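You operate a simulated robot arm through the tools that you are given. There is no shell and no other tool.

You are at the controls of a simulated two-armed robot. One attempt, no reset.

TASK
Roll the long red blank to a curve at gap 5.
Fine: on the roll machine set the gap, shut the lever, crank, open the lever; the other long blanks stay unrolled in the rack.
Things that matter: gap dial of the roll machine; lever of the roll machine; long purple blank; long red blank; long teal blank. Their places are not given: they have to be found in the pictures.

The check looks at the end state, three seconds after you hand in, the way a careful person would. Anything else that was tipped, shoved, dropped, spilled or broken makes it a failure.

THE ROBOT
Two 7-joint arms with two-finger parallel grippers on one trunk that stands fixed in place. Base frame: the origin is at the foot of the trunk, x ahead of it, y to its left, z up. Readings come in m, degrees, newtons and seconds.
The left shoulder is at [0.05, 0.161, 1.198], the right one opposite. With the tool pointing down near the work surface each hand reaches from about 0.24 to 0.68 m from the base axis, measured 20 degrees to its own side. Payload 3.43 kg a hand.
Tool frame (each hand has its own): the origin (TCP) lies between the finger pads and is the grasp point; the fingertips stand 0.03 m ahead of it; z points along the fingers, y is the line along which they close. Largest opening 0.094 m; finger width 0.028, thickness 0.01; the body of the gripper, 0.05 by 0.096 m, starts 0.055 m behind the TCP.
Orientation is that of the tool frame in the base frame, as a unit quaternion [w, x, y, z]. With the fingers straight down and closing along the base's y, the tool's x points along the base's -x, its y along +y and its z along -z.

THE INTERFACE
- The arms move only by the tool step_arm. It takes "left_rows", "right_rows" or both (then of equal length, played together; a hand with none holds still); each is a list of rows, each a list of 6 numbers: the shift along the base's x, y, z in m, then the turn, a rotation vector about the base's x, y, z in degrees. In form: [[dx, dy, dz, rx, ry, rz], ...]. A call has 1 to 20 rows; each row shifts and turns the commanded pose from where the row before left it. "left_gripper" and "right_gripper" are, for a hand that has rows, the gripper command, from -1 (shut) to 1 (fully open), values between in proportion, set as the call begins (left out, the last holds). A row lasts 0.2 s, in which the tool goes at most 0.05 m and 8.6 degrees; a call with a longer step from one row to the next is refused whole, and so is a gripper value outside its range. Where a pose cannot be reached the arm comes as near as it can. A force on the tool above 40 N (or 10 N above the force at the start of the call, whichever is more), or a blocked arm, ends the call early, and 0.2 s more pass. The fingers move at their own pace (about 0.045 m/s each) and stop on an object; they squeeze with about 32 N. The grip force told is the motor's: it shows also when the fingers shut on nothing. Time passes only in rows, and 0.2 s behind the last, so rows that do not move let the fingers close. The reply holds the time, the measured pose of the TCP, the force on the tool along the base axes, the opening and the grip force, in the units named above and with some noise, with the torque about the TCP (base axes, N m) and any sound that the robot's microphone picked up, and new pictures: "pictures" is both (left out), scene, wrist or none (wrist: the cameras of the hands that moved).
- Cameras (640 x 400 px; columns grow to the right, rows downward): "scene" is now at [0.1207, -0.0452, 1.3688]; the picture's right is [-0.49, -0.87, 0.00], its down [-0.08, 0.04, -1.00] and it looks along [0.87, -0.49, -0.09] (base axes); focal length 214 px, centre (320, 200). "left" rides on the left gripper at [0.076, -0.014, -0.102] in its tool frame; the picture's right is [0.18, 0.98, 0.00], its down [-0.75, 0.14, -0.64] and it looks along [-0.63, 0.12, 0.77] (tool axes); focal length 243 px, centre (320, 200). "right" rides on the right gripper at [0.076, 0.014, -0.102] in its tool frame; the picture's right is [-0.18, 0.98, 0.00], its down [-0.75, -0.14, -0.64] and it looks along [-0.63, -0.12, 0.77] (tool axes); focal length 243 px, centre (320, 200).
- raise_lower(by): slides the trunk up (or, below 0, down) by that many m; the arms and the scene camera ride with it, the base frame stays. It gives what a move gives, with no picture.
- head_to(pan, tilt): turns the head with the scene camera to pan (to the left, within 80 degrees either way) and tilt (down, from -29 to 69), counted from straight ahead of the robot. It gives what a move gives, and a new picture of the scene camera.
- pixel_to_xyz(camera, pixels): for up to 12 pixels [column, row] of the newest picture of that camera ("zoom" is the newest enlarged one), the place [x, y, z] in the base frame of the surface seen there, good to about 0.002 m. No time passes.
- enlarge(camera, box): a new picture of the part [left, top, right, bottom] of that camera's present view, enlarged. No time passes.
- sign_off(): hands the job in; it is judged then, once.

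Open the grippers and draw the arms clear of the work before you hand the job in, unless the task says otherwise.

The tools are called by a JSON object that holds its "op" and its "data". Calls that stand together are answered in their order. step_arm: Moves the arms, as the interface text tells. Its arguments: {"type":"object","properties":{"left_rows":{"type":"array","items":{"type":"array","items":{"type":"number"}}},"left_gripper":{"type":"number"},"right_rows":{"type":"array","items":{"type":"array","items":{"type":"number"}}},"right_gripper":{"type":"number"},"pictures":{"type":"string","enum":["both","scene","wrist","none"]}},"required":[]} The other tools are called the same way: raise_lower (by) slides the trunk up or down; head_to (pan, tilt) turns the head that bears the scene camera; pixel_to_xyz (camera, pixels) gives the place of the surface under pixels of a picture; enlarge (camera, box) takes an enlarged picture of a part of a camera's view; sign_off () hands the job in.

At the start:

```text
clock: 0.0
left_eef_pos: [0.2792, -0.0528, 1.3783]
left_orientation: [0.0, 0.0, 1.0, 0.0]
left_force: [0.6, -0.7, -0.3]
left_torque: [0.02, 0.0, 0.02]
left_finger_gap: 0.094
left_grip_force: 0.0
right_eef_pos: [0.2244, -0.2642, 1.3785]
right_orientation: [0.0, 0.0, 1.0, 0.001]
right_force: [0.5, -0.2, -0.3]
right_torque: [-0.02, 0.03, 0.02]
right_finger_gap: 0.0941
right_grip_force: 0.0
trunk travel left (down, up): [-0.225, 0.042]
head pan, tilt: [-29.2, 5.2]
```

scene: 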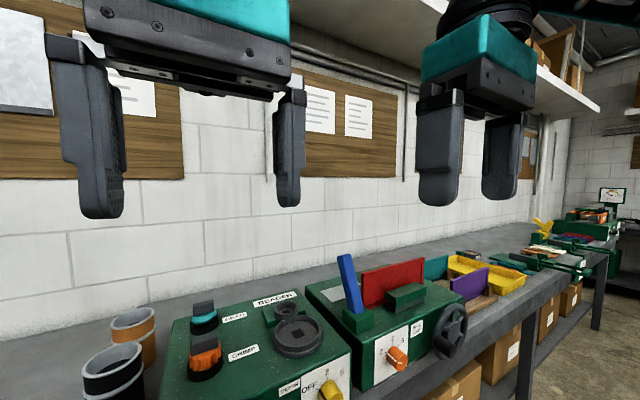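
right: 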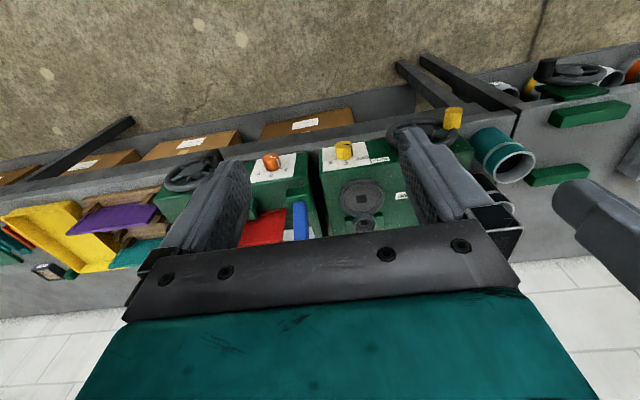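
left: 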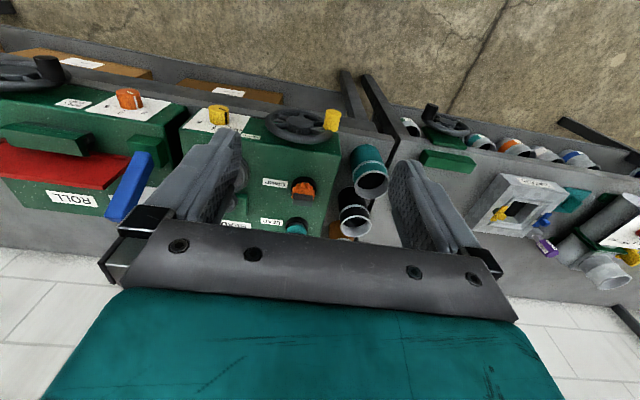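

The scene picture shows the roll machine near (380,310), with a blue lever at (350,280), a red sheet at (392,283), an orange dial at (397,358) and a crank at (452,330). I'll tilt the head down towards it for a better view.

{"op": "head_to", "data": {"pan": -45, "tilt": 35}}

{"op": "enlarge", "data": {"camera": "right", "box": [0, 100, 420, 300]}}

```text
clock: 0.9
left_eef_pos: [0.2803, -0.0532, 1.3776]
left_orientation: [0.002, -0.01, 1.0, 0.0]
left_force: [18.5, -51.0, -10.6]
left_torque: [5.84, 1.0, 5.54]
left_finger_gap: 0.094
left_grip_force: 0.1
right_eef_pos: [0.2252, -0.2631, 1.3786]
right_orientation: [0.001, 0.0, 1.0, 0.0]
right_force: [0.0, -0.1, 0.4]
right_torque: [0.02, 0.02, -0.01]
right_finger_gap: 0.0937
right_grip_force: 0.1
trunk travel left (down, up): [-0.225, 0.042]
head pan, tilt: [-45.0, 35.0]
```

scene: 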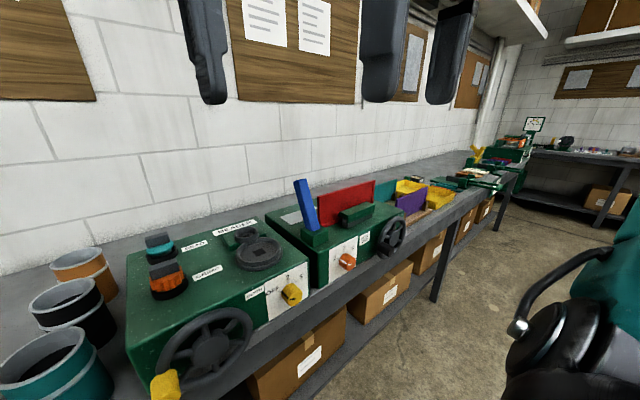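

```text
1.52 times, centred on (210, 200) of right
```

zoom: 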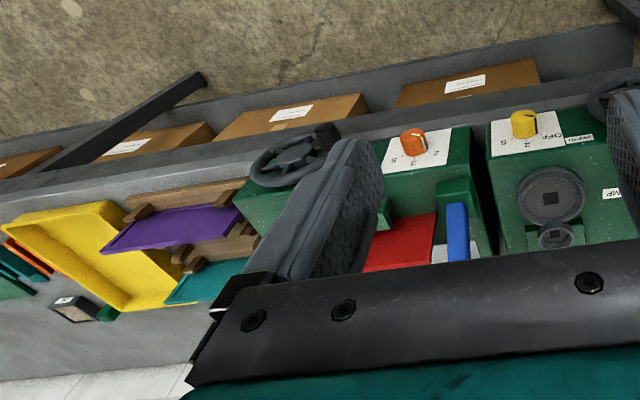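

The left hand now reads a side force of about 51 N, so something may be touching it after the head turn. I'll find the key parts, starting with the lever (307,205), the red sheet (345,203), the dial (347,261) and the crank (391,237).

{"op": "pixel_to_xyz", "data": {"camera": "scene", "pixels": [[300, 183], [312, 225], [345, 203], [347, 261], [391, 237], [372, 182], [357, 212], [411, 200], [385, 190], [290, 293], [275, 215], [240, 150]]}}

{"op": "enlarge", "data": {"camera": "scene", "box": [260, 160, 460, 290]}}

{"op": "enlarge", "data": {"camera": "left", "box": [0, 0, 640, 400]}}

{"op": "enlarge", "data": {"camera": "right", "box": [0, 0, 640, 400]}}

```text
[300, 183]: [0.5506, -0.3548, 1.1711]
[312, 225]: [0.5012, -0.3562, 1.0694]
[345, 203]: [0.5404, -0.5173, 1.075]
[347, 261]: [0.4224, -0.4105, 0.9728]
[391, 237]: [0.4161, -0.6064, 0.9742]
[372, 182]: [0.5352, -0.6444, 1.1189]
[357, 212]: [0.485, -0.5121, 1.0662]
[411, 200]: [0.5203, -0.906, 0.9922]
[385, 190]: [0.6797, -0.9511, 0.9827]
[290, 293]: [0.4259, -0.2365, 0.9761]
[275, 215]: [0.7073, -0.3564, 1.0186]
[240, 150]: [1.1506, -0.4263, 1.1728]
```

```text
3.08 times, centred on (360, 225) of scene
```

zoom: 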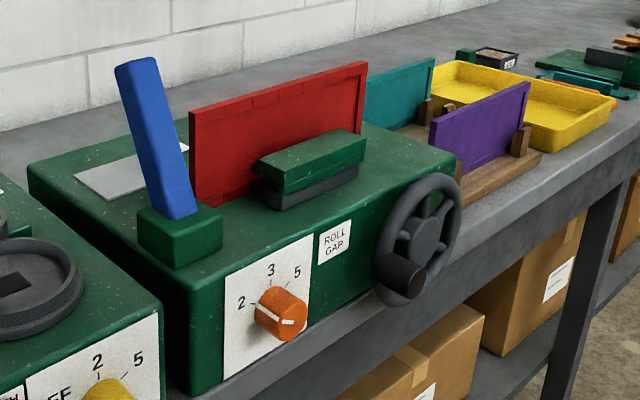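

```text
1.00 times, centred on (320, 200) of left (not enlarged: the box is as wide or as high as the picture)
```

zoom: 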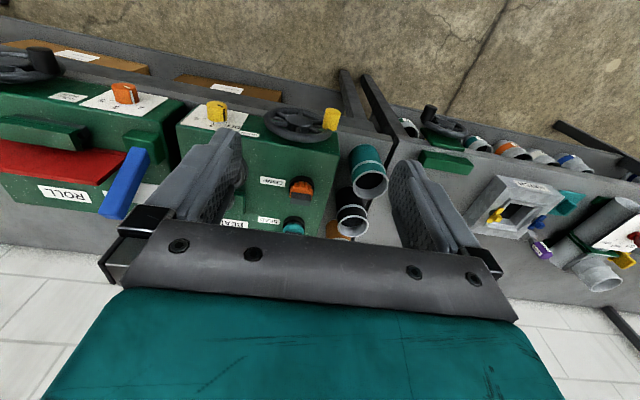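

```text
1.00 times, centred on (320, 200) of right (not enlarged: the box is as wide or as high as the picture)
```

zoom: 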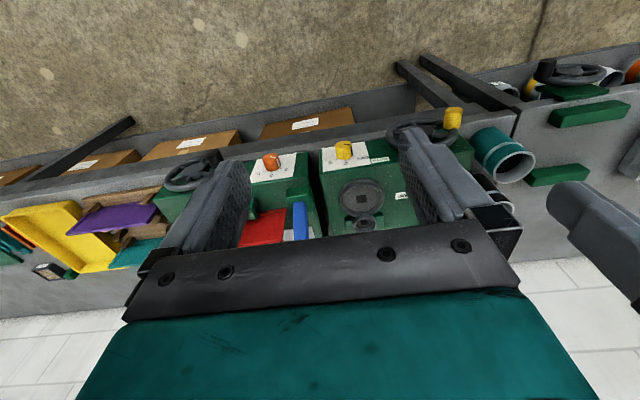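

The zoom shows the red sheet already standing in the roll machine, the teal and purple blanks in the rack, and the dial with marks 2, 3 and 5. The left hand is probably being pushed forward and to the right by the head, so I'll move it forward along the force and then out to the left.

{"op": "step_arm", "data": {"left_rows": [[0.02, -0.005, 0, 0, 0, 0], [0.03, 0, 0, 0, 0, 0], [0.03, 0, 0, 0, 0, 0], [0.03, 0, 0, 0, 0, 0]], "pictures": "both"}}

```text
clock: 1.9
left_eef_pos: [0.3901, -0.0586, 1.3779]
left_orientation: [0.0, 0.001, 1.0, 0.001]
left_force: [0.3, -0.3, 0.5]
left_torque: [0.06, 0.0, -0.03]
left_finger_gap: 0.0942
left_grip_force: 0.0
right_eef_pos: [0.2251, -0.2636, 1.3788]
right_orientation: [0.0, 0.001, 1.0, 0.0]
right_force: [0.2, 0.0, 0.2]
right_torque: [0.03, 0.0, -0.03]
right_finger_gap: 0.0941
right_grip_force: 0.0
trunk travel left (down, up): [-0.225, 0.042]
head pan, tilt: [-45.0, 35.0]
```

scene: 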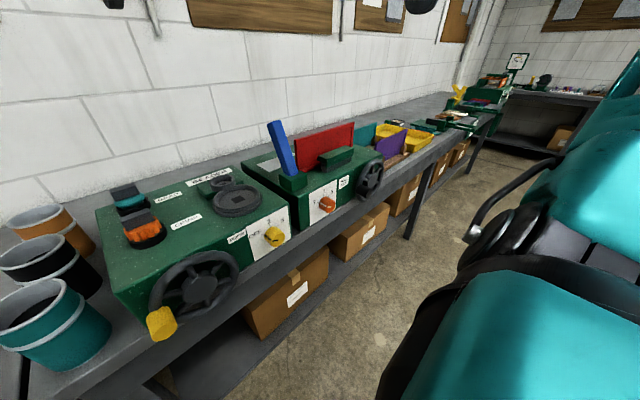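
left: 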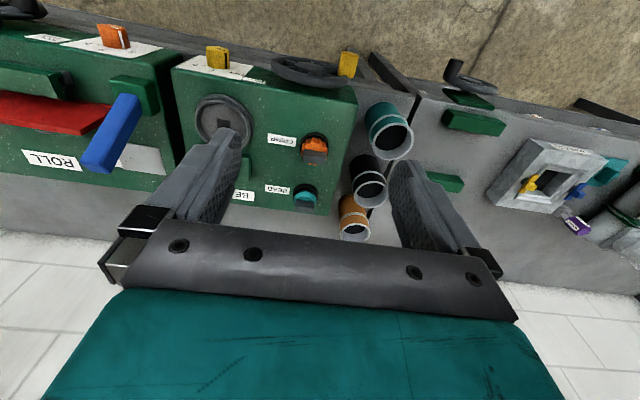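

The force is gone, and the picture shifted as the head came free. I'll move the left hand well to the left, out of the way.

{"op": "step_arm", "data": {"left_rows": [[0, 0.04, 0, 0, 0, 0], [0, 0.045, 0, 0, 0, 0], [0, 0.045, 0, 0, 0, 0], [0, 0.045, 0, 0, 0, 0], [0, 0.045, 0, 0, 0, 0], [0, 0.045, 0, 0, 0, 0], [0, 0.04, 0, 0, 0, 0]], "pictures": "scene"}}

{"op": "enlarge", "data": {"camera": "scene", "box": [230, 110, 430, 235]}}

{"op": "enlarge", "data": {"camera": "scene", "box": [290, 170, 354, 220]}}

```text
clock: 3.5
left_eef_pos: [0.3877, 0.2485, 1.3794]
left_orientation: [-0.001, 0.001, 1.0, -0.001]
left_force: [0.4, 0.2, -0.1]
left_torque: [0.03, -0.02, 0.01]
left_finger_gap: 0.094
left_grip_force: 0.1
right_eef_pos: [0.2247, -0.2632, 1.3788]
right_orientation: [0.0, 0.0, 1.0, 0.0]
right_force: [-0.4, -0.9, -0.4]
right_torque: [-0.03, -0.02, -0.03]
right_finger_gap: 0.094
right_grip_force: 0.0
trunk travel left (down, up): [-0.225, 0.042]
head pan, tilt: [-45.0, 35.0]
```

scene: 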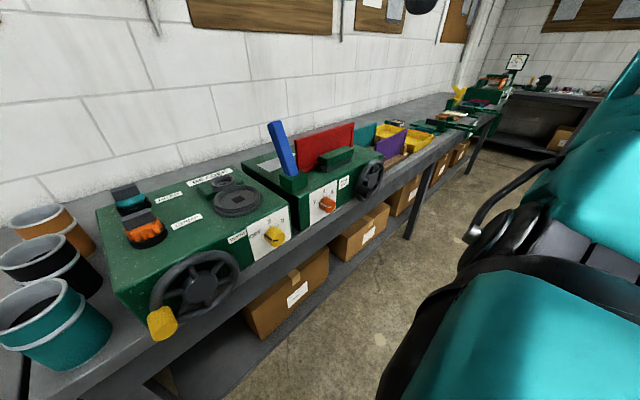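

```text
3.20 times, centred on (330, 172) of scene
```

zoom: 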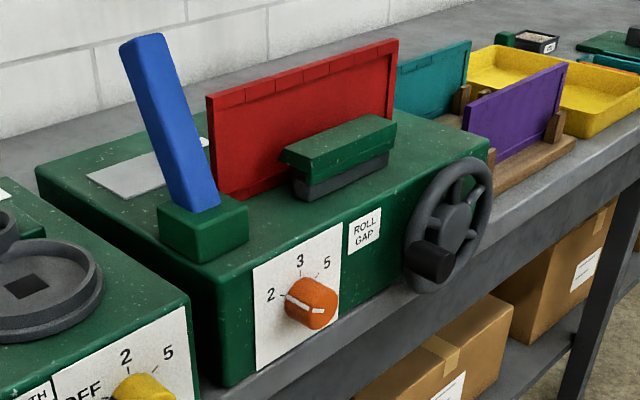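

```text
8.00 times, centred on (322, 195) of scene
```

zoom: 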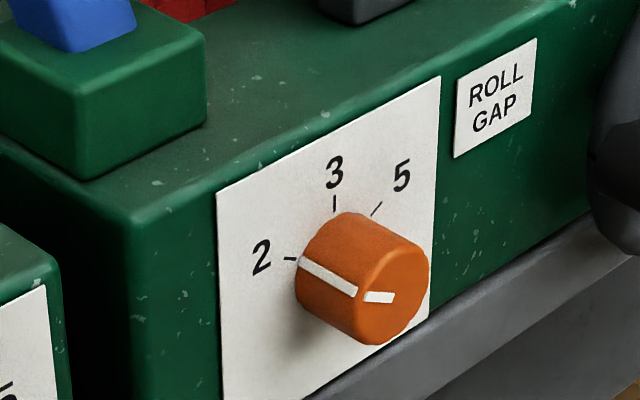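

The dial pointer is at 2, on the left side of the knob. I'll measure the tick marks and the knob in this zoom.

{"op": "pixel_to_xyz", "data": {"camera": "zoom", "pixels": [[290, 258], [334, 203], [376, 209], [262, 256], [334, 172], [402, 176], [378, 297], [390, 340], [400, 245], [328, 275], [220, 195], [438, 82]]}}

{"op": "enlarge", "data": {"camera": "scene", "box": [340, 140, 404, 215]}}

```text
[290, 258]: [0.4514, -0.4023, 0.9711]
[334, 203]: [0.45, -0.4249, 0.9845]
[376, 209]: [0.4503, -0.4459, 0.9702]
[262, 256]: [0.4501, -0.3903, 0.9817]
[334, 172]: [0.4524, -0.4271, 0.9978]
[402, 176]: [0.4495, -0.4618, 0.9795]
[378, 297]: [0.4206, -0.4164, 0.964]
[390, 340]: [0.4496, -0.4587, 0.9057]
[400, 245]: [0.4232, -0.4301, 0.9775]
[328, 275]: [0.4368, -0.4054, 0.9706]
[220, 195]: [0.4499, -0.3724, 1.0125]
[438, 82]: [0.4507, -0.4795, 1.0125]
```

```text
5.33 times, centred on (372, 178) of scene
```

zoom: 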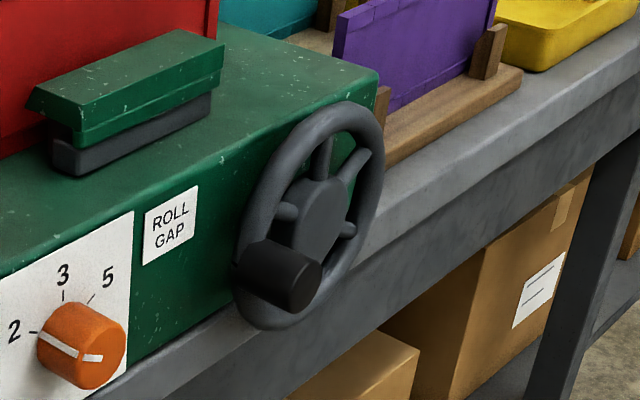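

The tick marks give a dial centre near y −0.4245, z 0.9595, with 2, 3 and 5 at −60°, 0° and +60°, so the knob needs a 120° turn clockwise. Next I'll measure the crank handle, wheel, bench edge and gate block in this zoom.

{"op": "pixel_to_xyz", "data": {"camera": "zoom", "pixels": [[295, 285], [255, 262], [318, 215], [340, 105], [270, 325], [248, 215], [370, 180], [200, 330], [240, 350], [450, 200], [130, 80], [130, 130]]}}

{"op": "pixel_to_xyz", "data": {"camera": "scene", "pixels": [[272, 125], [284, 122], [290, 172], [299, 172], [284, 183], [304, 181], [298, 141], [354, 124], [350, 150], [300, 166], [340, 150], [262, 163]]}}

{"op": "enlarge", "data": {"camera": "scene", "box": [255, 110, 375, 200]}}

```text
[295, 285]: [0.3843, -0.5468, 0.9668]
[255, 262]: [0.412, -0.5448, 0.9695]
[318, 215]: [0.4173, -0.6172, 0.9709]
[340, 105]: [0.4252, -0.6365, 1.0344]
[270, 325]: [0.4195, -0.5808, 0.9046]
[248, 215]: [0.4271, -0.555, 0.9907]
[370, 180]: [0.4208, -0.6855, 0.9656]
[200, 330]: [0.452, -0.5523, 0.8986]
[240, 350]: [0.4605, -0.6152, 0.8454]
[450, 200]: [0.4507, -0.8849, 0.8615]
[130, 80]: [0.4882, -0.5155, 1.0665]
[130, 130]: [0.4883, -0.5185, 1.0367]
```

```text
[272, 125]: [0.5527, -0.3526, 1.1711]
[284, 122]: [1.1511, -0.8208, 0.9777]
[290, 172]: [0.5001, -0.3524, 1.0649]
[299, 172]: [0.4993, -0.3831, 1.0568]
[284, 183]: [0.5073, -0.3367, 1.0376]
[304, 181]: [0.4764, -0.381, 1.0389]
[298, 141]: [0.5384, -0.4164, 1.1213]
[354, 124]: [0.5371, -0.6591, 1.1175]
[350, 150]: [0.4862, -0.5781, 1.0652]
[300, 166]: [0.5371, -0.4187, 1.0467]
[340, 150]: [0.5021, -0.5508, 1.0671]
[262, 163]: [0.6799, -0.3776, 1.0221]
```

```text
4.44 times, centred on (315, 155) of scene
```

zoom: 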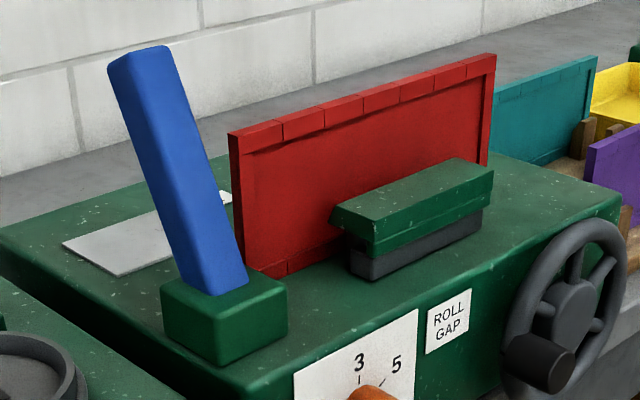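

The bench front is flush with the machine at x≈0.45, so the space in front is free, and the crank handle is at 9 o'clock of a wheel centred near (−0.61, 0.969). I'll bring the right hand forward and pitch it to point along +x, still above the dial's height.

{"op": "step_arm", "data": {"right_rows": [[0.01, -0.0135, -0.02, 0, -7.5, 0], [0.01, -0.0135, -0.02, 0, -7.5, 0], [0.01, -0.0135, -0.02, 0, -7.5, 0], [0.01, -0.0135, -0.02, 0, -7.5, 0], [0.01, -0.0135, -0.02, 0, -7.5, 0], [0.01, -0.0135, -0.02, 0, -7.5, 0], [0.01, -0.0135, -0.02, 0, -7.5, 0], [0.01, -0.0135, -0.02, 0, -7.5, 0], [0.01, -0.0135, -0.02, 0, -7.5, 0], [0.01, -0.0135, -0.02, 0, -7.5, 0], [0.01, -0.0135, -0.02, 0, -7.5, 0], [0.01, -0.0135, -0.02, 0, -7.5, 0]], "right_gripper": 0.3, "pictures": "both"}}

```text
clock: 6.2
left_eef_pos: [0.3888, 0.2473, 1.3788]
left_orientation: [0.0, 0.001, 1.0, 0.0]
left_force: [0.0, -0.4, -0.8]
left_torque: [-0.03, 0.01, -0.03]
left_finger_gap: 0.0939
left_grip_force: 0.1
right_eef_pos: [0.3584, -0.4465, 1.1525]
right_orientation: [0.708, 0.0, 0.707, -0.001]
right_force: [0.7, -0.4, -0.1]
right_torque: [-0.02, -0.03, -0.03]
right_finger_gap: 0.0609
right_grip_force: 0.0
right hand out of reach, approached as far as the arm can: row 8, 9
trunk travel left (down, up): [-0.225, 0.042]
head pan, tilt: [-45.0, 35.0]
```

scene: 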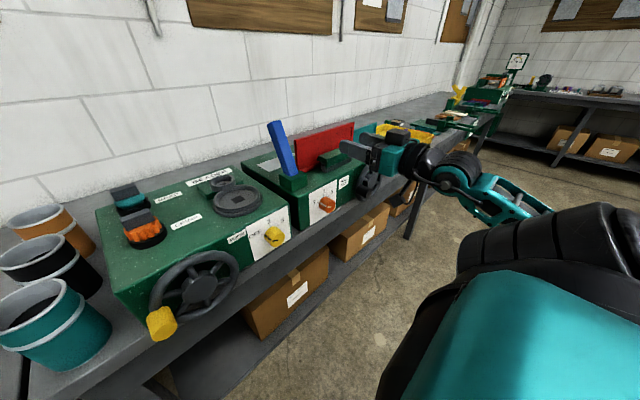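
right: 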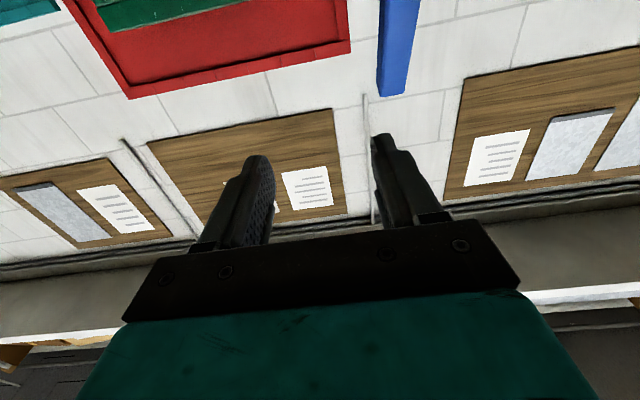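

The hand now points along +x at (0.358, −0.447, 1.153). I'll lower it to dial height, staying in front of the knob.

{"op": "step_arm", "data": {"right_rows": [[-0.003, 0.005, -0.03, 0, 0, 0], [-0.003, 0.005, -0.03, 0, 0, 0], [-0.003, 0.004, -0.03, 0, 0, 0], [-0.001, 0.004, -0.03, 0, 0, 0], [0, 0.004, -0.03, 0, 0, 0], [0, 0, -0.03, 0, 0, 0], [0, 0, -0.013, 0, 0, 0], [0, 0, 0, 0, 0, 0]], "pictures": "scene"}}

```text
clock: 8.0
left_eef_pos: [0.3878, 0.2479, 1.3786]
left_orientation: [0.0, 0.0, 1.0, 0.0]
left_force: [-0.1, -0.1, -0.6]
left_torque: [-0.02, 0.0, 0.01]
left_finger_gap: 0.0941
left_grip_force: 0.1
right_eef_pos: [0.3473, -0.4258, 0.9587]
right_orientation: [0.707, 0.0, 0.707, 0.0]
right_force: [-0.9, -0.4, 0.2]
right_torque: [-0.01, 0.0, 0.0]
right_finger_gap: 0.0611
right_grip_force: 0.1
trunk travel left (down, up): [-0.225, 0.042]
head pan, tilt: [-45.0, 35.0]
```

scene: 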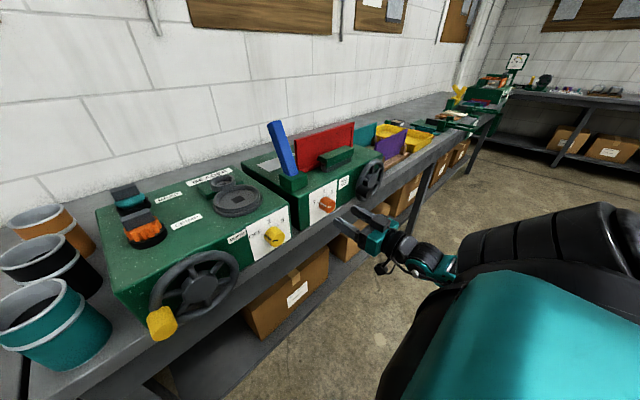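

The hand is in front of the dial at (0.347, −0.426, 0.959). I'll roll it −60° about x here, so that after gripping I can turn through +120°.

{"op": "step_arm", "data": {"right_rows": [[0, 0, 0, -7.5, 0, 0], [0, 0, 0, -7.5, 0, 0], [0, 0, 0, -7.5, 0, 0], [0, 0, 0, -7.5, 0, 0], [0, 0, 0, -7.5, 0, 0], [0, 0, 0, -7.5, 0, 0], [0, 0, 0, -7.5, 0, 0], [0, 0, 0, -7.5, 0, 0]], "pictures": "both"}}

{"op": "enlarge", "data": {"camera": "scene", "box": [290, 150, 450, 280]}}

```text
clock: 9.8
left_eef_pos: [0.3867, 0.2488, 1.3777]
left_orientation: [0.001, 0.0, 1.0, 0.0]
left_force: [-0.9, 0.1, 0.8]
left_torque: [0.03, -0.03, 0.0]
left_finger_gap: 0.0938
left_grip_force: 0.2
right_eef_pos: [0.3936, -0.5223, 1.1106]
right_orientation: [0.639, -0.302, 0.639, -0.303]
right_force: [0.0, -0.3, 0.0]
right_torque: [0.0, -0.01, -0.01]
right_finger_gap: 0.0613
right_grip_force: 0.0
right hand out of reach, approached as far as the arm can: row 3, 4, 5, 6, 7, 8
trunk travel left (down, up): [-0.225, 0.042]
head pan, tilt: [-45.0, 35.0]
```

scene: 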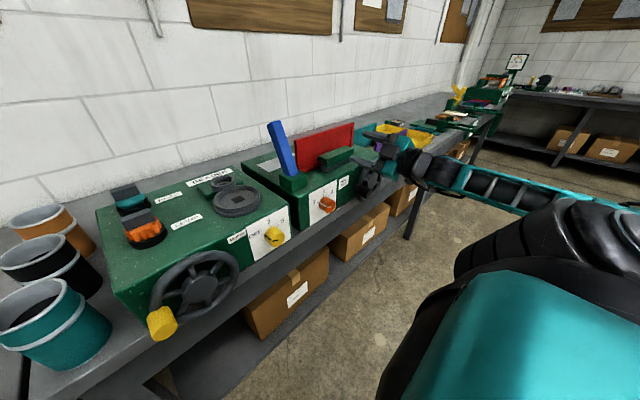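
right: 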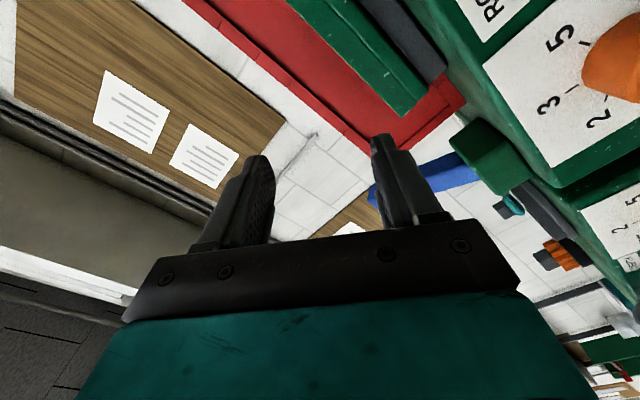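

```text
3.08 times, centred on (370, 215) of scene
```

zoom: 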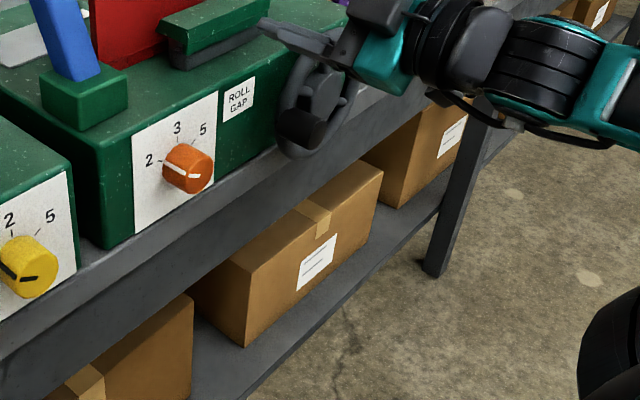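

The negative roll ran out of reach and the arm drifted up to (0.394, −0.522, 1.111), rolled about −51°; nothing was touched. I'll back away, undo the roll, and go back above the dial.

{"op": "step_arm", "data": {"right_rows": [[-0.02, 0.01, 0, 7.24, 0, 0], [-0.02, 0.015, 0, 7.24, 0, 0], [-0.007, 0.015, 0, 7.24, 0, 0], [0, 0.015, 0, 7.24, 0, 0], [0, 0.015, 0, 7.24, 0, 0], [0, 0.015, 0, 7.24, 0, 0], [0, 0.012, 0, 7.24, 0, 0], [0, 0, 0, 0, 0, 0]], "pictures": "scene"}}

```text
clock: 11.6
left_eef_pos: [0.388, 0.2474, 1.3788]
left_orientation: [0.0, 0.0, 1.0, 0.0]
left_force: [0.0, -0.7, 0.6]
left_torque: [0.0, 0.0, 0.01]
left_finger_gap: 0.0938
left_grip_force: 0.0
right_eef_pos: [0.3593, -0.4212, 1.1054]
right_orientation: [0.707, 0.002, 0.707, 0.0]
right_force: [-0.2, 0.2, 0.0]
right_torque: [-0.01, 0.01, 0.01]
right_finger_gap: 0.061
right_grip_force: 0.0
right hand out of reach, approached as far as the arm can: row 1, 2
trunk travel left (down, up): [-0.225, 0.042]
head pan, tilt: [-45.0, 35.0]
```

scene: 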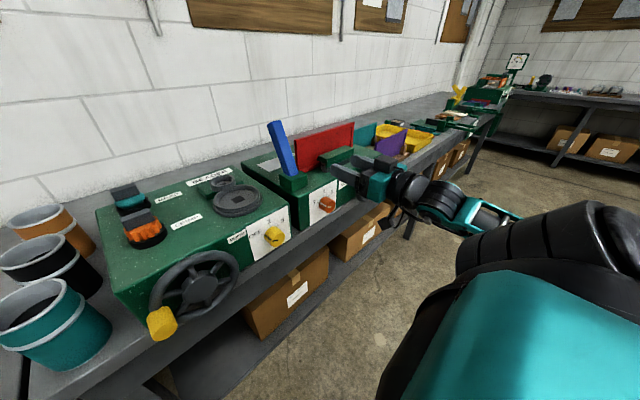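

The hand is back in front of the dial, above it, and level. In this free space I'll test how far it can roll the other way.

{"op": "step_arm", "data": {"right_rows": [[-0.002, 0, -0.015, 7.5, 0, 0], [-0.002, 0, -0.015, 7.5, 0, 0], [-0.002, 0, -0.015, 7.5, 0, 0], [-0.002, 0, -0.015, 7.5, 0, 0], [-0.002, 0, -0.015, 7.5, 0, 0], [-0.002, 0, -0.015, 7.5, 0, 0], [0, 0, -0.015, 7.5, 0, 0], [0, 0, 0, 7.5, 0, 0]], "pictures": "scene"}}

```text
clock: 13.3
left_eef_pos: [0.3882, 0.2477, 1.3793]
left_orientation: [0.0, 0.0, 1.0, 0.0]
left_force: [0.2, 0.2, -0.8]
left_torque: [0.01, 0.02, 0.0]
left_finger_gap: 0.0942
left_grip_force: 0.1
right_eef_pos: [0.3487, -0.4205, 0.9973]
right_orientation: [0.611, 0.356, 0.612, 0.354]
right_force: [-1.2, -0.4, -0.3]
right_torque: [0.02, 0.0, 0.02]
right_finger_gap: 0.0612
right_grip_force: 0.1
trunk travel left (down, up): [-0.225, 0.042]
head pan, tilt: [-45.0, 35.0]
```

scene: 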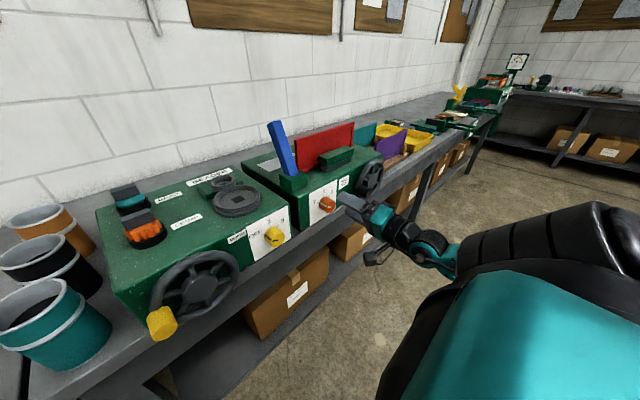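

Rolling +60° worked with no reach complaint. I'll roll a further +60° to see whether the full range is there.

{"op": "step_arm", "data": {"right_rows": [[0, 0, 0, 7.5, 0, 0], [0, 0, 0, 7.5, 0, 0], [0, 0, 0, 7.5, 0, 0], [0, 0, 0, 7.5, 0, 0], [0, 0, 0, 7.5, 0, 0], [0, 0, 0, 7.5, 0, 0], [0, 0, 0, 7.5, 0, 0], [0, 0, 0, 7.5, 0, 0]], "pictures": "scene"}}

```text
clock: 15.2
left_eef_pos: [0.3896, 0.2482, 1.3797]
left_orientation: [0.001, 0.0, 1.0, 0.0]
left_force: [0.7, -0.2, 0.8]
left_torque: [-0.01, 0.02, 0.02]
left_finger_gap: 0.0939
left_grip_force: 0.1
right_eef_pos: [0.3485, -0.4215, 1.0002]
right_orientation: [0.352, 0.613, 0.352, 0.613]
right_force: [0.0, -0.3, -0.3]
right_torque: [-0.01, 0.02, -0.02]
right_finger_gap: 0.0613
right_grip_force: 0.1
trunk travel left (down, up): [-0.225, 0.042]
head pan, tilt: [-45.0, 35.0]
```

scene: 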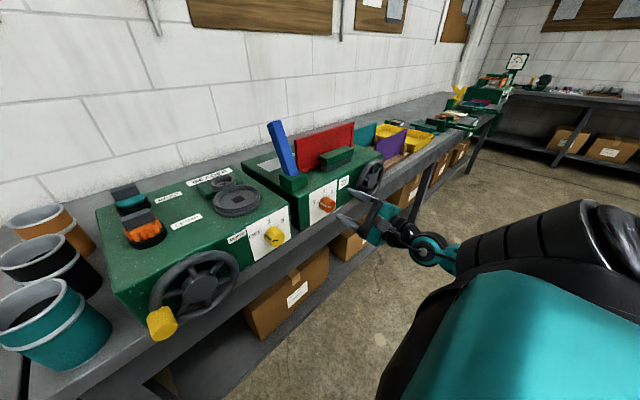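

The full 0° to +120° range is available. I'll roll back to 0° and settle in front of the knob at z 0.9595.

{"op": "step_arm", "data": {"right_rows": [[0, -0.001, -0.004, -7.5, 0, 0], [0, -0.001, -0.004, -7.5, 0, 0], [0, -0.001, -0.004, -7.5, 0, 0], [0, 0, -0.004, -7.5, 0, 0], [0, 0, -0.004, -7.5, 0, 0], [0, 0, -0.004, -7.5, 0, 0], [0, 0, -0.004, -7.5, 0, 0], [0, 0, -0.004, -7.5, 0, 0], [0, 0, -0.004, -7.5, 0, 0], [0, 0, -0.004, -7.5, 0, 0], [0, 0, 0, -7.5, 0, 0], [0, 0, 0, -7.5, 0, 0], [0, 0, 0, -7.5, 0, 0], [0, 0, 0, -7.5, 0, 0], [0, 0, 0, -7.5, 0, 0], [0, 0, 0, -7.5, 0, 0], [0, 0, 0, 0, 0, 0]], "pictures": "scene"}}

{"op": "enlarge", "data": {"camera": "scene", "box": [290, 170, 400, 260]}}

```text
clock: 18.8
left_eef_pos: [0.3889, 0.2478, 1.3789]
left_orientation: [0.0, 0.0, 1.0, 0.001]
left_force: [0.4, 0.4, -0.3]
left_torque: [0.01, 0.0, -0.01]
left_finger_gap: 0.0941
left_grip_force: 0.0
right_eef_pos: [0.3491, -0.4245, 0.9587]
right_orientation: [0.707, 0.001, 0.707, -0.001]
right_force: [-0.3, 0.5, 0.7]
right_torque: [0.0, 0.02, -0.03]
right_finger_gap: 0.061
right_grip_force: 0.1
trunk travel left (down, up): [-0.225, 0.042]
head pan, tilt: [-45.0, 35.0]
```

scene: 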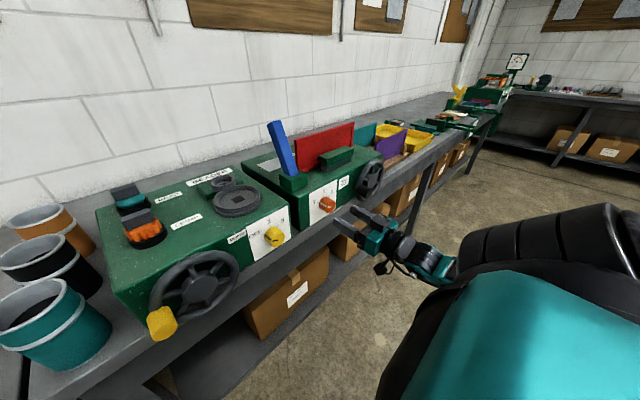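

```text
4.44 times, centred on (345, 215) of scene
```

zoom: 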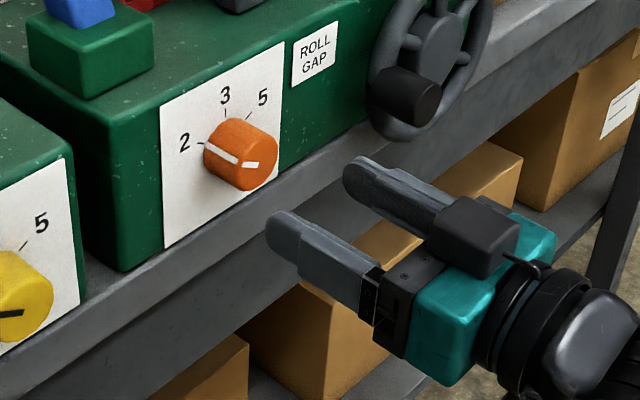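

The fingers straddle the knob line at z 0.959. I'll advance until the tips are just short of the panel, then close on the knob.

{"op": "step_arm", "data": {"right_rows": [[0.02, 0, 0, 0, 0, 0], [0.02, 0, 0, 0, 0, 0], [0.015, 0, 0.0005, 0, 0, 0], [0.008, 0, 0, 0, 0, 0], [0, 0, 0, 0, 0, 0]], "pictures": "both"}}

{"op": "enlarge", "data": {"camera": "scene", "box": [290, 170, 380, 240]}}

```text
clock: 19.9
left_eef_pos: [0.3889, 0.2476, 1.3787]
left_orientation: [0.001, 0.0, 1.0, 0.0]
left_force: [0.1, -0.1, 0.2]
left_torque: [0.0, 0.02, 0.0]
left_finger_gap: 0.0939
left_grip_force: 0.0
right_eef_pos: [0.4118, -0.4242, 0.959]
right_orientation: [0.707, 0.0, 0.707, 0.001]
right_force: [-0.2, 0.7, 0.2]
right_torque: [0.0, 0.01, 0.03]
right_finger_gap: 0.0612
right_grip_force: 0.1
trunk travel left (down, up): [-0.225, 0.042]
head pan, tilt: [-45.0, 35.0]
```

scene: 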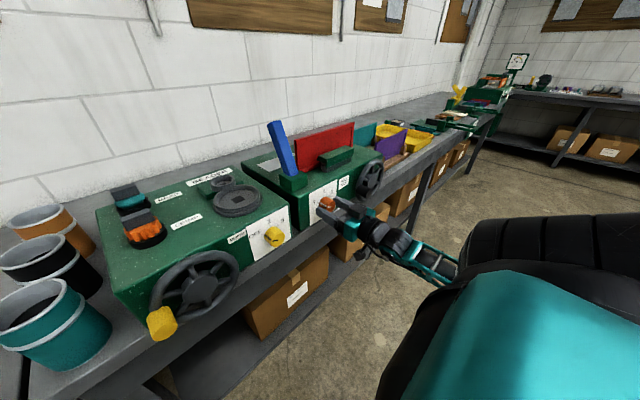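
right: 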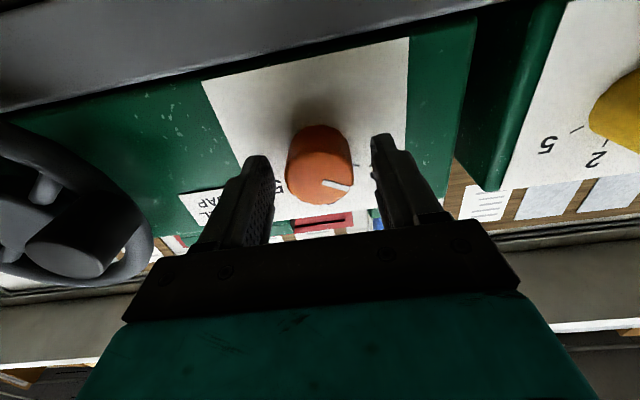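

```text
5.71 times, centred on (335, 205) of scene
```

zoom: 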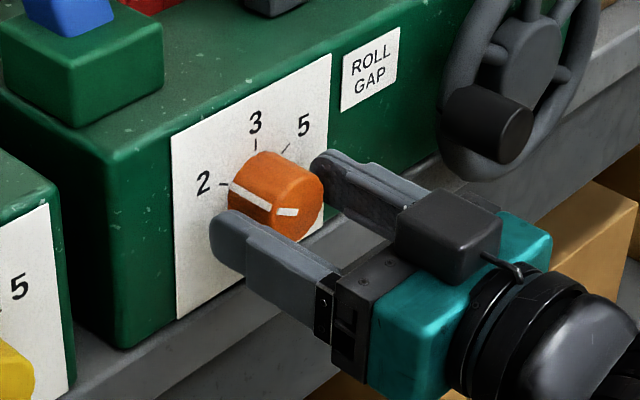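

The knob sits centred between the fingers (col 320 in the wrist view). I'll close the gripper on it.

{"op": "step_arm", "data": {"right_rows": [[0, 0, 0, 0, 0, 0], [0, 0, 0, 0, 0, 0], [0, 0, 0, 0, 0, 0], [0, 0, 0, 0, 0, 0]], "right_gripper": -1, "pictures": "both"}}

{"op": "enlarge", "data": {"camera": "scene", "box": [290, 170, 380, 240]}}

```text
clock: 20.9
left_eef_pos: [0.3878, 0.2468, 1.3798]
left_orientation: [0.001, 0.0, 1.0, 0.0]
left_force: [0.3, -0.2, 0.1]
left_torque: [0.01, 0.02, 0.01]
left_finger_gap: 0.0941
left_grip_force: 0.0
right_eef_pos: [0.4119, -0.4246, 0.9582]
right_orientation: [0.707, 0.001, 0.707, 0.0]
right_force: [1.8, -5.3, 2.2]
right_torque: [-0.01, 0.23, -0.18]
right_finger_gap: 0.0389
right_grip_force: 45.3
trunk travel left (down, up): [-0.225, 0.042]
head pan, tilt: [-45.0, 35.0]
```

scene: 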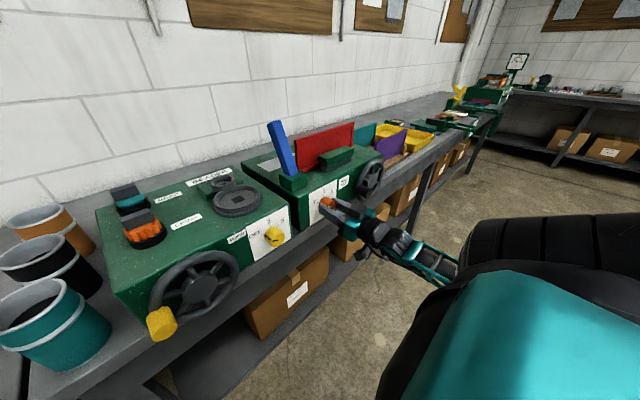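
right: 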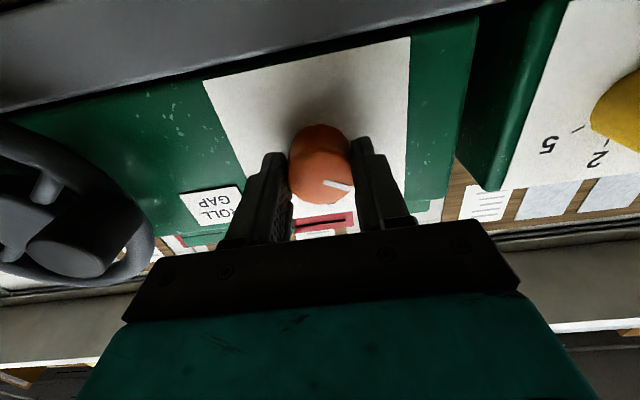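

```text
5.71 times, centred on (335, 205) of scene
```

zoom: 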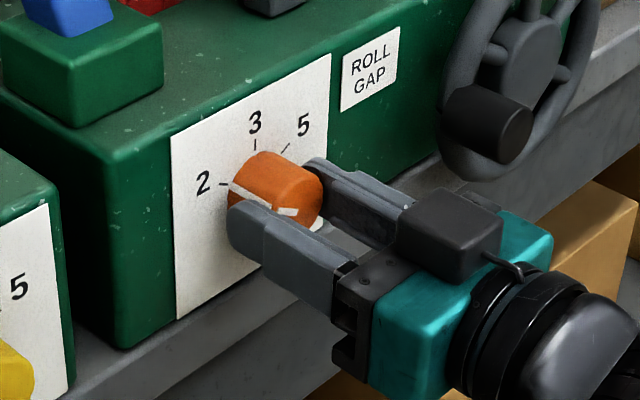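

The knob is gripped at 0.0389 m with a small side force. I'll turn +60° about x first and check whether the knob follows.

{"op": "step_arm", "data": {"right_rows": [[0, 0, 0, 6, 0, 0], [0, 0, 0, 6, 0, 0], [0, 0, 0, 6, 0, 0], [0, 0, 0, 6, 0, 0], [0, 0, 0, 6, 0, 0], [0, 0, 0, 6, 0, 0], [0, 0, 0, 6, 0, 0], [0, 0, 0, 6, 0, 0], [0, 0, 0, 6, 0, 0], [0, 0, 0, 6, 0, 0], [0, 0, 0, 0, 0, 0]], "pictures": "both"}}

{"op": "enlarge", "data": {"camera": "scene", "box": [290, 170, 380, 240]}}

```text
clock: 23.4
left_eef_pos: [0.3893, 0.2485, 1.3795]
left_orientation: [0.001, 0.0, 1.0, 0.0]
left_force: [0.5, 0.0, 0.4]
left_torque: [-0.01, 0.01, 0.01]
left_finger_gap: 0.0941
left_grip_force: 0.0
right_eef_pos: [0.4116, -0.424, 0.9601]
right_orientation: [0.611, 0.354, 0.613, 0.354]
right_force: [-2.8, 3.5, 1.6]
right_torque: [0.01, 0.1, 0.4]
right_finger_gap: 0.0387
right_grip_force: 44.7
trunk travel left (down, up): [-0.225, 0.042]
head pan, tilt: [-45.0, 35.0]
```

scene: 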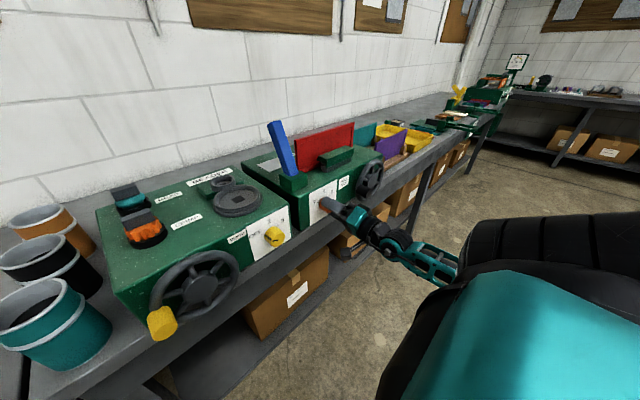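
right: 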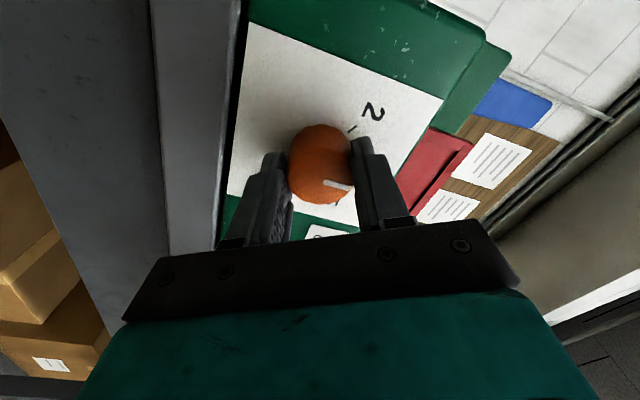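

```text
5.71 times, centred on (335, 205) of scene
```

zoom: 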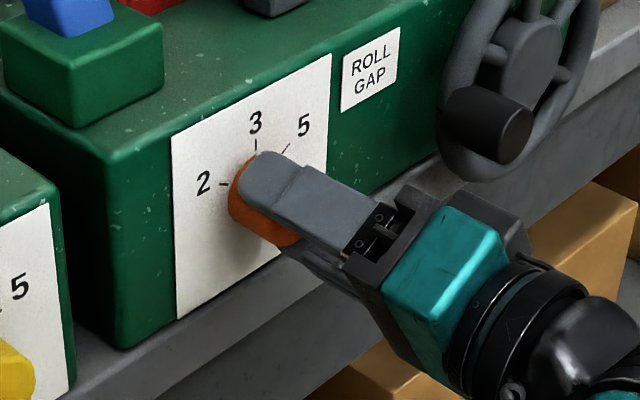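

The pointer holds its place relative to the fingers, at (338,185) in the wrist view, so the knob turned with the hand. I'll turn another +60°.

{"op": "step_arm", "data": {"right_rows": [[0, 0, 0, 6, 0, 0], [0, 0, 0, 6, 0, 0], [0, 0, 0, 6, 0, 0], [0, 0, 0, 6, 0, 0], [0, 0, 0, 6, 0, 0], [0, 0, 0, 6, 0, 0], [0, 0, 0, 6, 0, 0], [0, 0, 0, 6, 0, 0], [0, 0, 0, 6, 0, 0], [0, 0, 0, 6, 0, 0], [0, 0, 0, 0, 0, 0]], "pictures": "both"}}

{"op": "enlarge", "data": {"camera": "scene", "box": [290, 170, 380, 240]}}

```text
clock: 25.8
left_eef_pos: [0.3894, 0.2483, 1.3784]
left_orientation: [0.0, 0.0, 1.0, -0.001]
left_force: [-0.2, 0.7, 0.1]
left_torque: [-0.01, 0.01, 0.0]
left_finger_gap: 0.0941
left_grip_force: 0.0
right_eef_pos: [0.4101, -0.4237, 0.9605]
right_orientation: [0.354, 0.611, 0.352, 0.614]
right_force: [3.7, 4.8, 7.9]
right_torque: [0.03, -0.08, -0.02]
right_finger_gap: 0.039
right_grip_force: 45.4
trunk travel left (down, up): [-0.225, 0.042]
head pan, tilt: [-45.0, 35.0]
```

scene: 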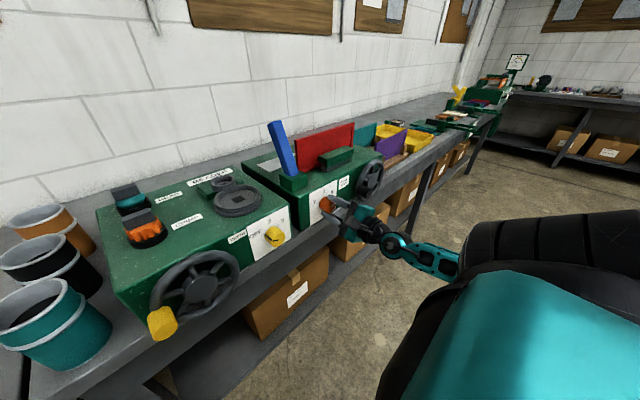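
right: 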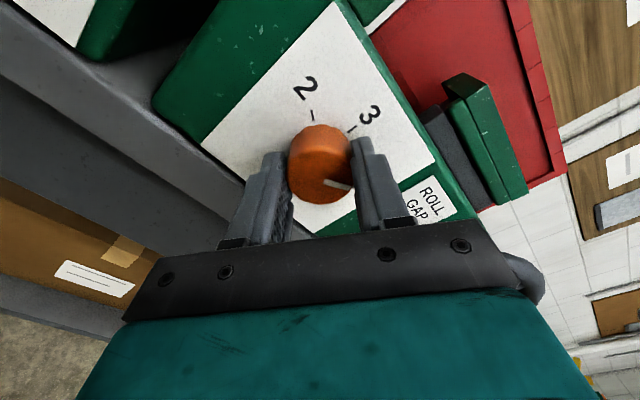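

```text
5.71 times, centred on (335, 205) of scene
```

zoom: 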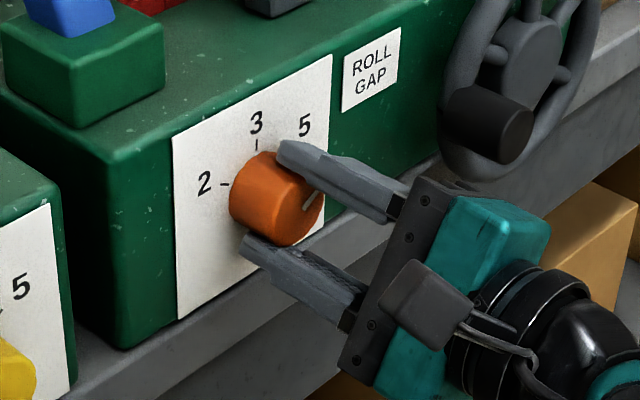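

The pointer now lies towards 5. I'll release and back straight off, then check the dial.

{"op": "step_arm", "data": {"right_rows": [[0, 0, 0, 0, 0, 0], [0, 0, 0, 0, 0, 0], [0, 0, 0, 0, 0, 0], [-0.03, 0, 0, 0, 0, 0], [-0.03, 0, 0, 0, 0, 0], [0, 0, 0, 0, 0, 0]], "right_gripper": 0.3, "pictures": "both"}}

{"op": "enlarge", "data": {"camera": "scene", "box": [290, 170, 354, 220]}}

{"op": "enlarge", "data": {"camera": "right", "box": [220, 60, 460, 240]}}

```text
clock: 27.1
left_eef_pos: [0.3882, 0.2469, 1.3798]
left_orientation: [0.0, 0.001, 1.0, 0.0]
left_force: [-0.8, -0.7, 0.1]
left_torque: [0.0, 0.01, 0.0]
left_finger_gap: 0.0941
left_grip_force: 0.0
right_eef_pos: [0.3503, -0.4229, 0.9583]
right_orientation: [0.353, 0.612, 0.353, 0.613]
right_force: [0.0, 0.6, -0.1]
right_torque: [0.0, -0.03, 0.0]
right_finger_gap: 0.0614
right_grip_force: 0.0
trunk travel left (down, up): [-0.225, 0.042]
head pan, tilt: [-45.0, 35.0]
```

scene: 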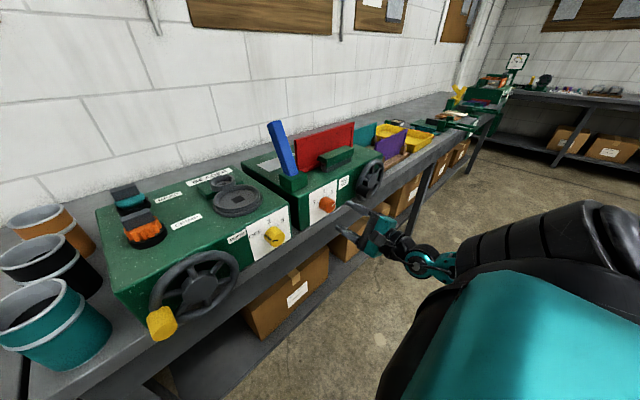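
right: 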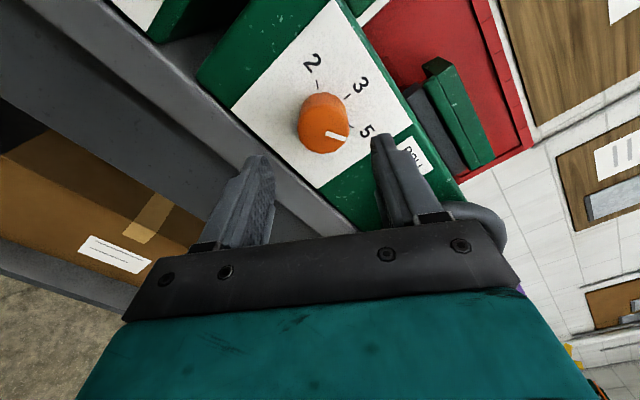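

```text
8.00 times, centred on (322, 195) of scene
```

zoom: 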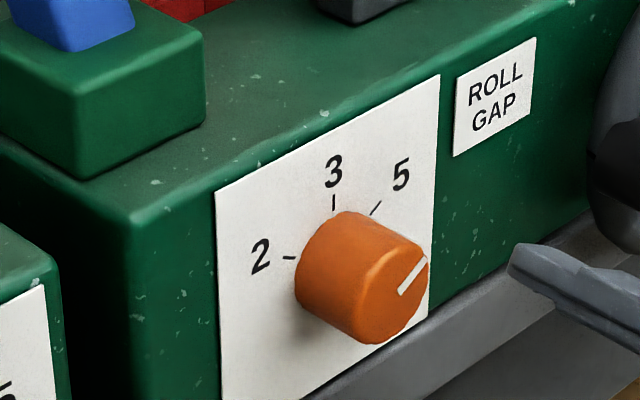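

```text
2.22 times, centred on (340, 150) of right
```

zoom: 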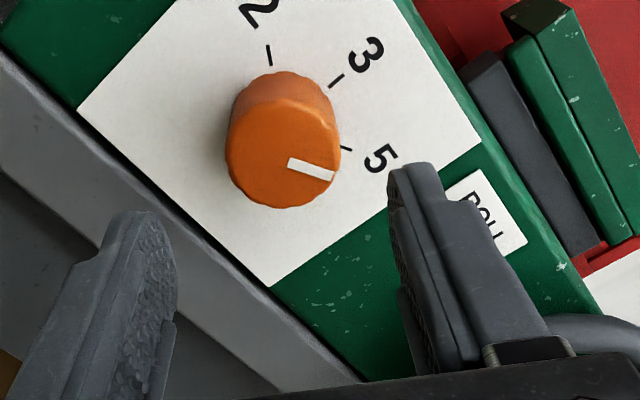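

The pointer now appears to aim at 5. I'll check its angle using the pointer ends and the tick in this zoom.

{"op": "pixel_to_xyz", "data": {"camera": "zoom", "pixels": [[292, 163], [332, 175], [312, 169], [347, 149], [269, 57], [337, 80]]}}

```text
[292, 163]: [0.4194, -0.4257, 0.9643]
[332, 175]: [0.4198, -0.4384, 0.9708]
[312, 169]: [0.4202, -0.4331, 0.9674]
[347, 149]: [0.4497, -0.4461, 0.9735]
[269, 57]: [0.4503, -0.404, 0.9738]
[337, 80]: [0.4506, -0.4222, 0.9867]
```

The pointer is about 63° right of up, so it sits on the 5 mark. Next is the lever, so I'll zoom in on it and measure its edges.

{"op": "enlarge", "data": {"camera": "scene", "box": [255, 110, 319, 205]}}

```text
4.21 times, centred on (287, 158) of scene
```

zoom: 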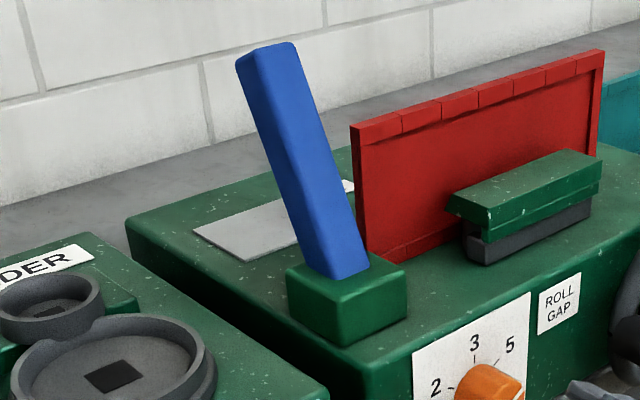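

{"op": "pixel_to_xyz", "data": {"camera": "zoom", "pixels": [[258, 66], [285, 50], [262, 80], [300, 80], [325, 270], [360, 262], [300, 235], [280, 150], [310, 145], [345, 335], [290, 280], [400, 275]]}}

```text
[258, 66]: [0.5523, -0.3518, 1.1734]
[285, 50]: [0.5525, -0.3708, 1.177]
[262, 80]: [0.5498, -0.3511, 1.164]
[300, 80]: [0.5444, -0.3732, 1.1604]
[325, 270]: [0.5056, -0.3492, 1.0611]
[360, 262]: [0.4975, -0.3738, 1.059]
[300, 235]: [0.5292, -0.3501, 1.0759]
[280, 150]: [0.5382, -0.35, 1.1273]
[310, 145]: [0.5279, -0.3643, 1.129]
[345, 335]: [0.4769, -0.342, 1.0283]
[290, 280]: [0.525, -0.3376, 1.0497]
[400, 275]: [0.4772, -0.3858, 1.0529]
```

The lever is 0.026 m wide, centred at y≈−0.362, and leans back about 24° from the block at z≈1.05 to a top at z≈1.175. I'll lift the hand up in front of it before rolling further.

{"op": "step_arm", "data": {"right_rows": [[-0.005, 0.005, 0.03, 0, 0, 0], [0, 0.01, 0.035, 0, 0, 0], [0, 0.01, 0.035, 0, 0, 0], [0, 0.01, 0.035, 0, 0, 0], [0.01, 0.01, 0.035, 0, 0, 0], [0.015, 0.015, 0.035, 0, 0, 0], [0, 0, 0, 0, 0, 0]], "pictures": "scene"}}

```text
clock: 28.8
left_eef_pos: [0.3886, 0.2479, 1.3787]
left_orientation: [0.0, 0.0, 1.0, 0.001]
left_force: [-1.2, 0.1, -0.3]
left_torque: [-0.01, -0.01, -0.05]
left_finger_gap: 0.0941
left_grip_force: 0.1
right_eef_pos: [0.3894, -0.3859, 1.1529]
right_orientation: [0.353, 0.612, 0.354, 0.613]
right_force: [-1.3, -0.3, 0.1]
right_torque: [0.03, 0.0, 0.0]
right_finger_gap: 0.061
right_grip_force: 0.1
right hand out of reach, approached as far as the arm can: row 5, 6
trunk travel left (down, up): [-0.225, 0.042]
head pan, tilt: [-45.0, 35.0]
```

scene: 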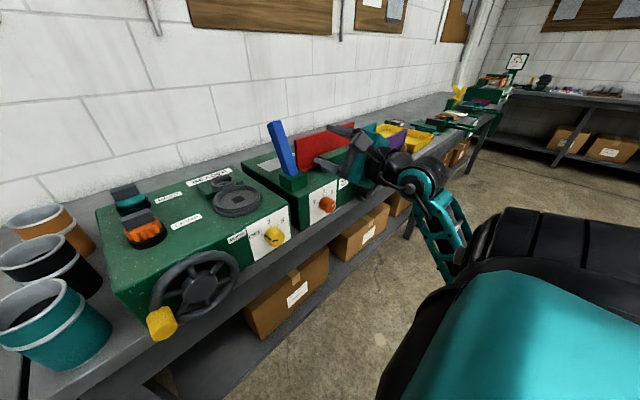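

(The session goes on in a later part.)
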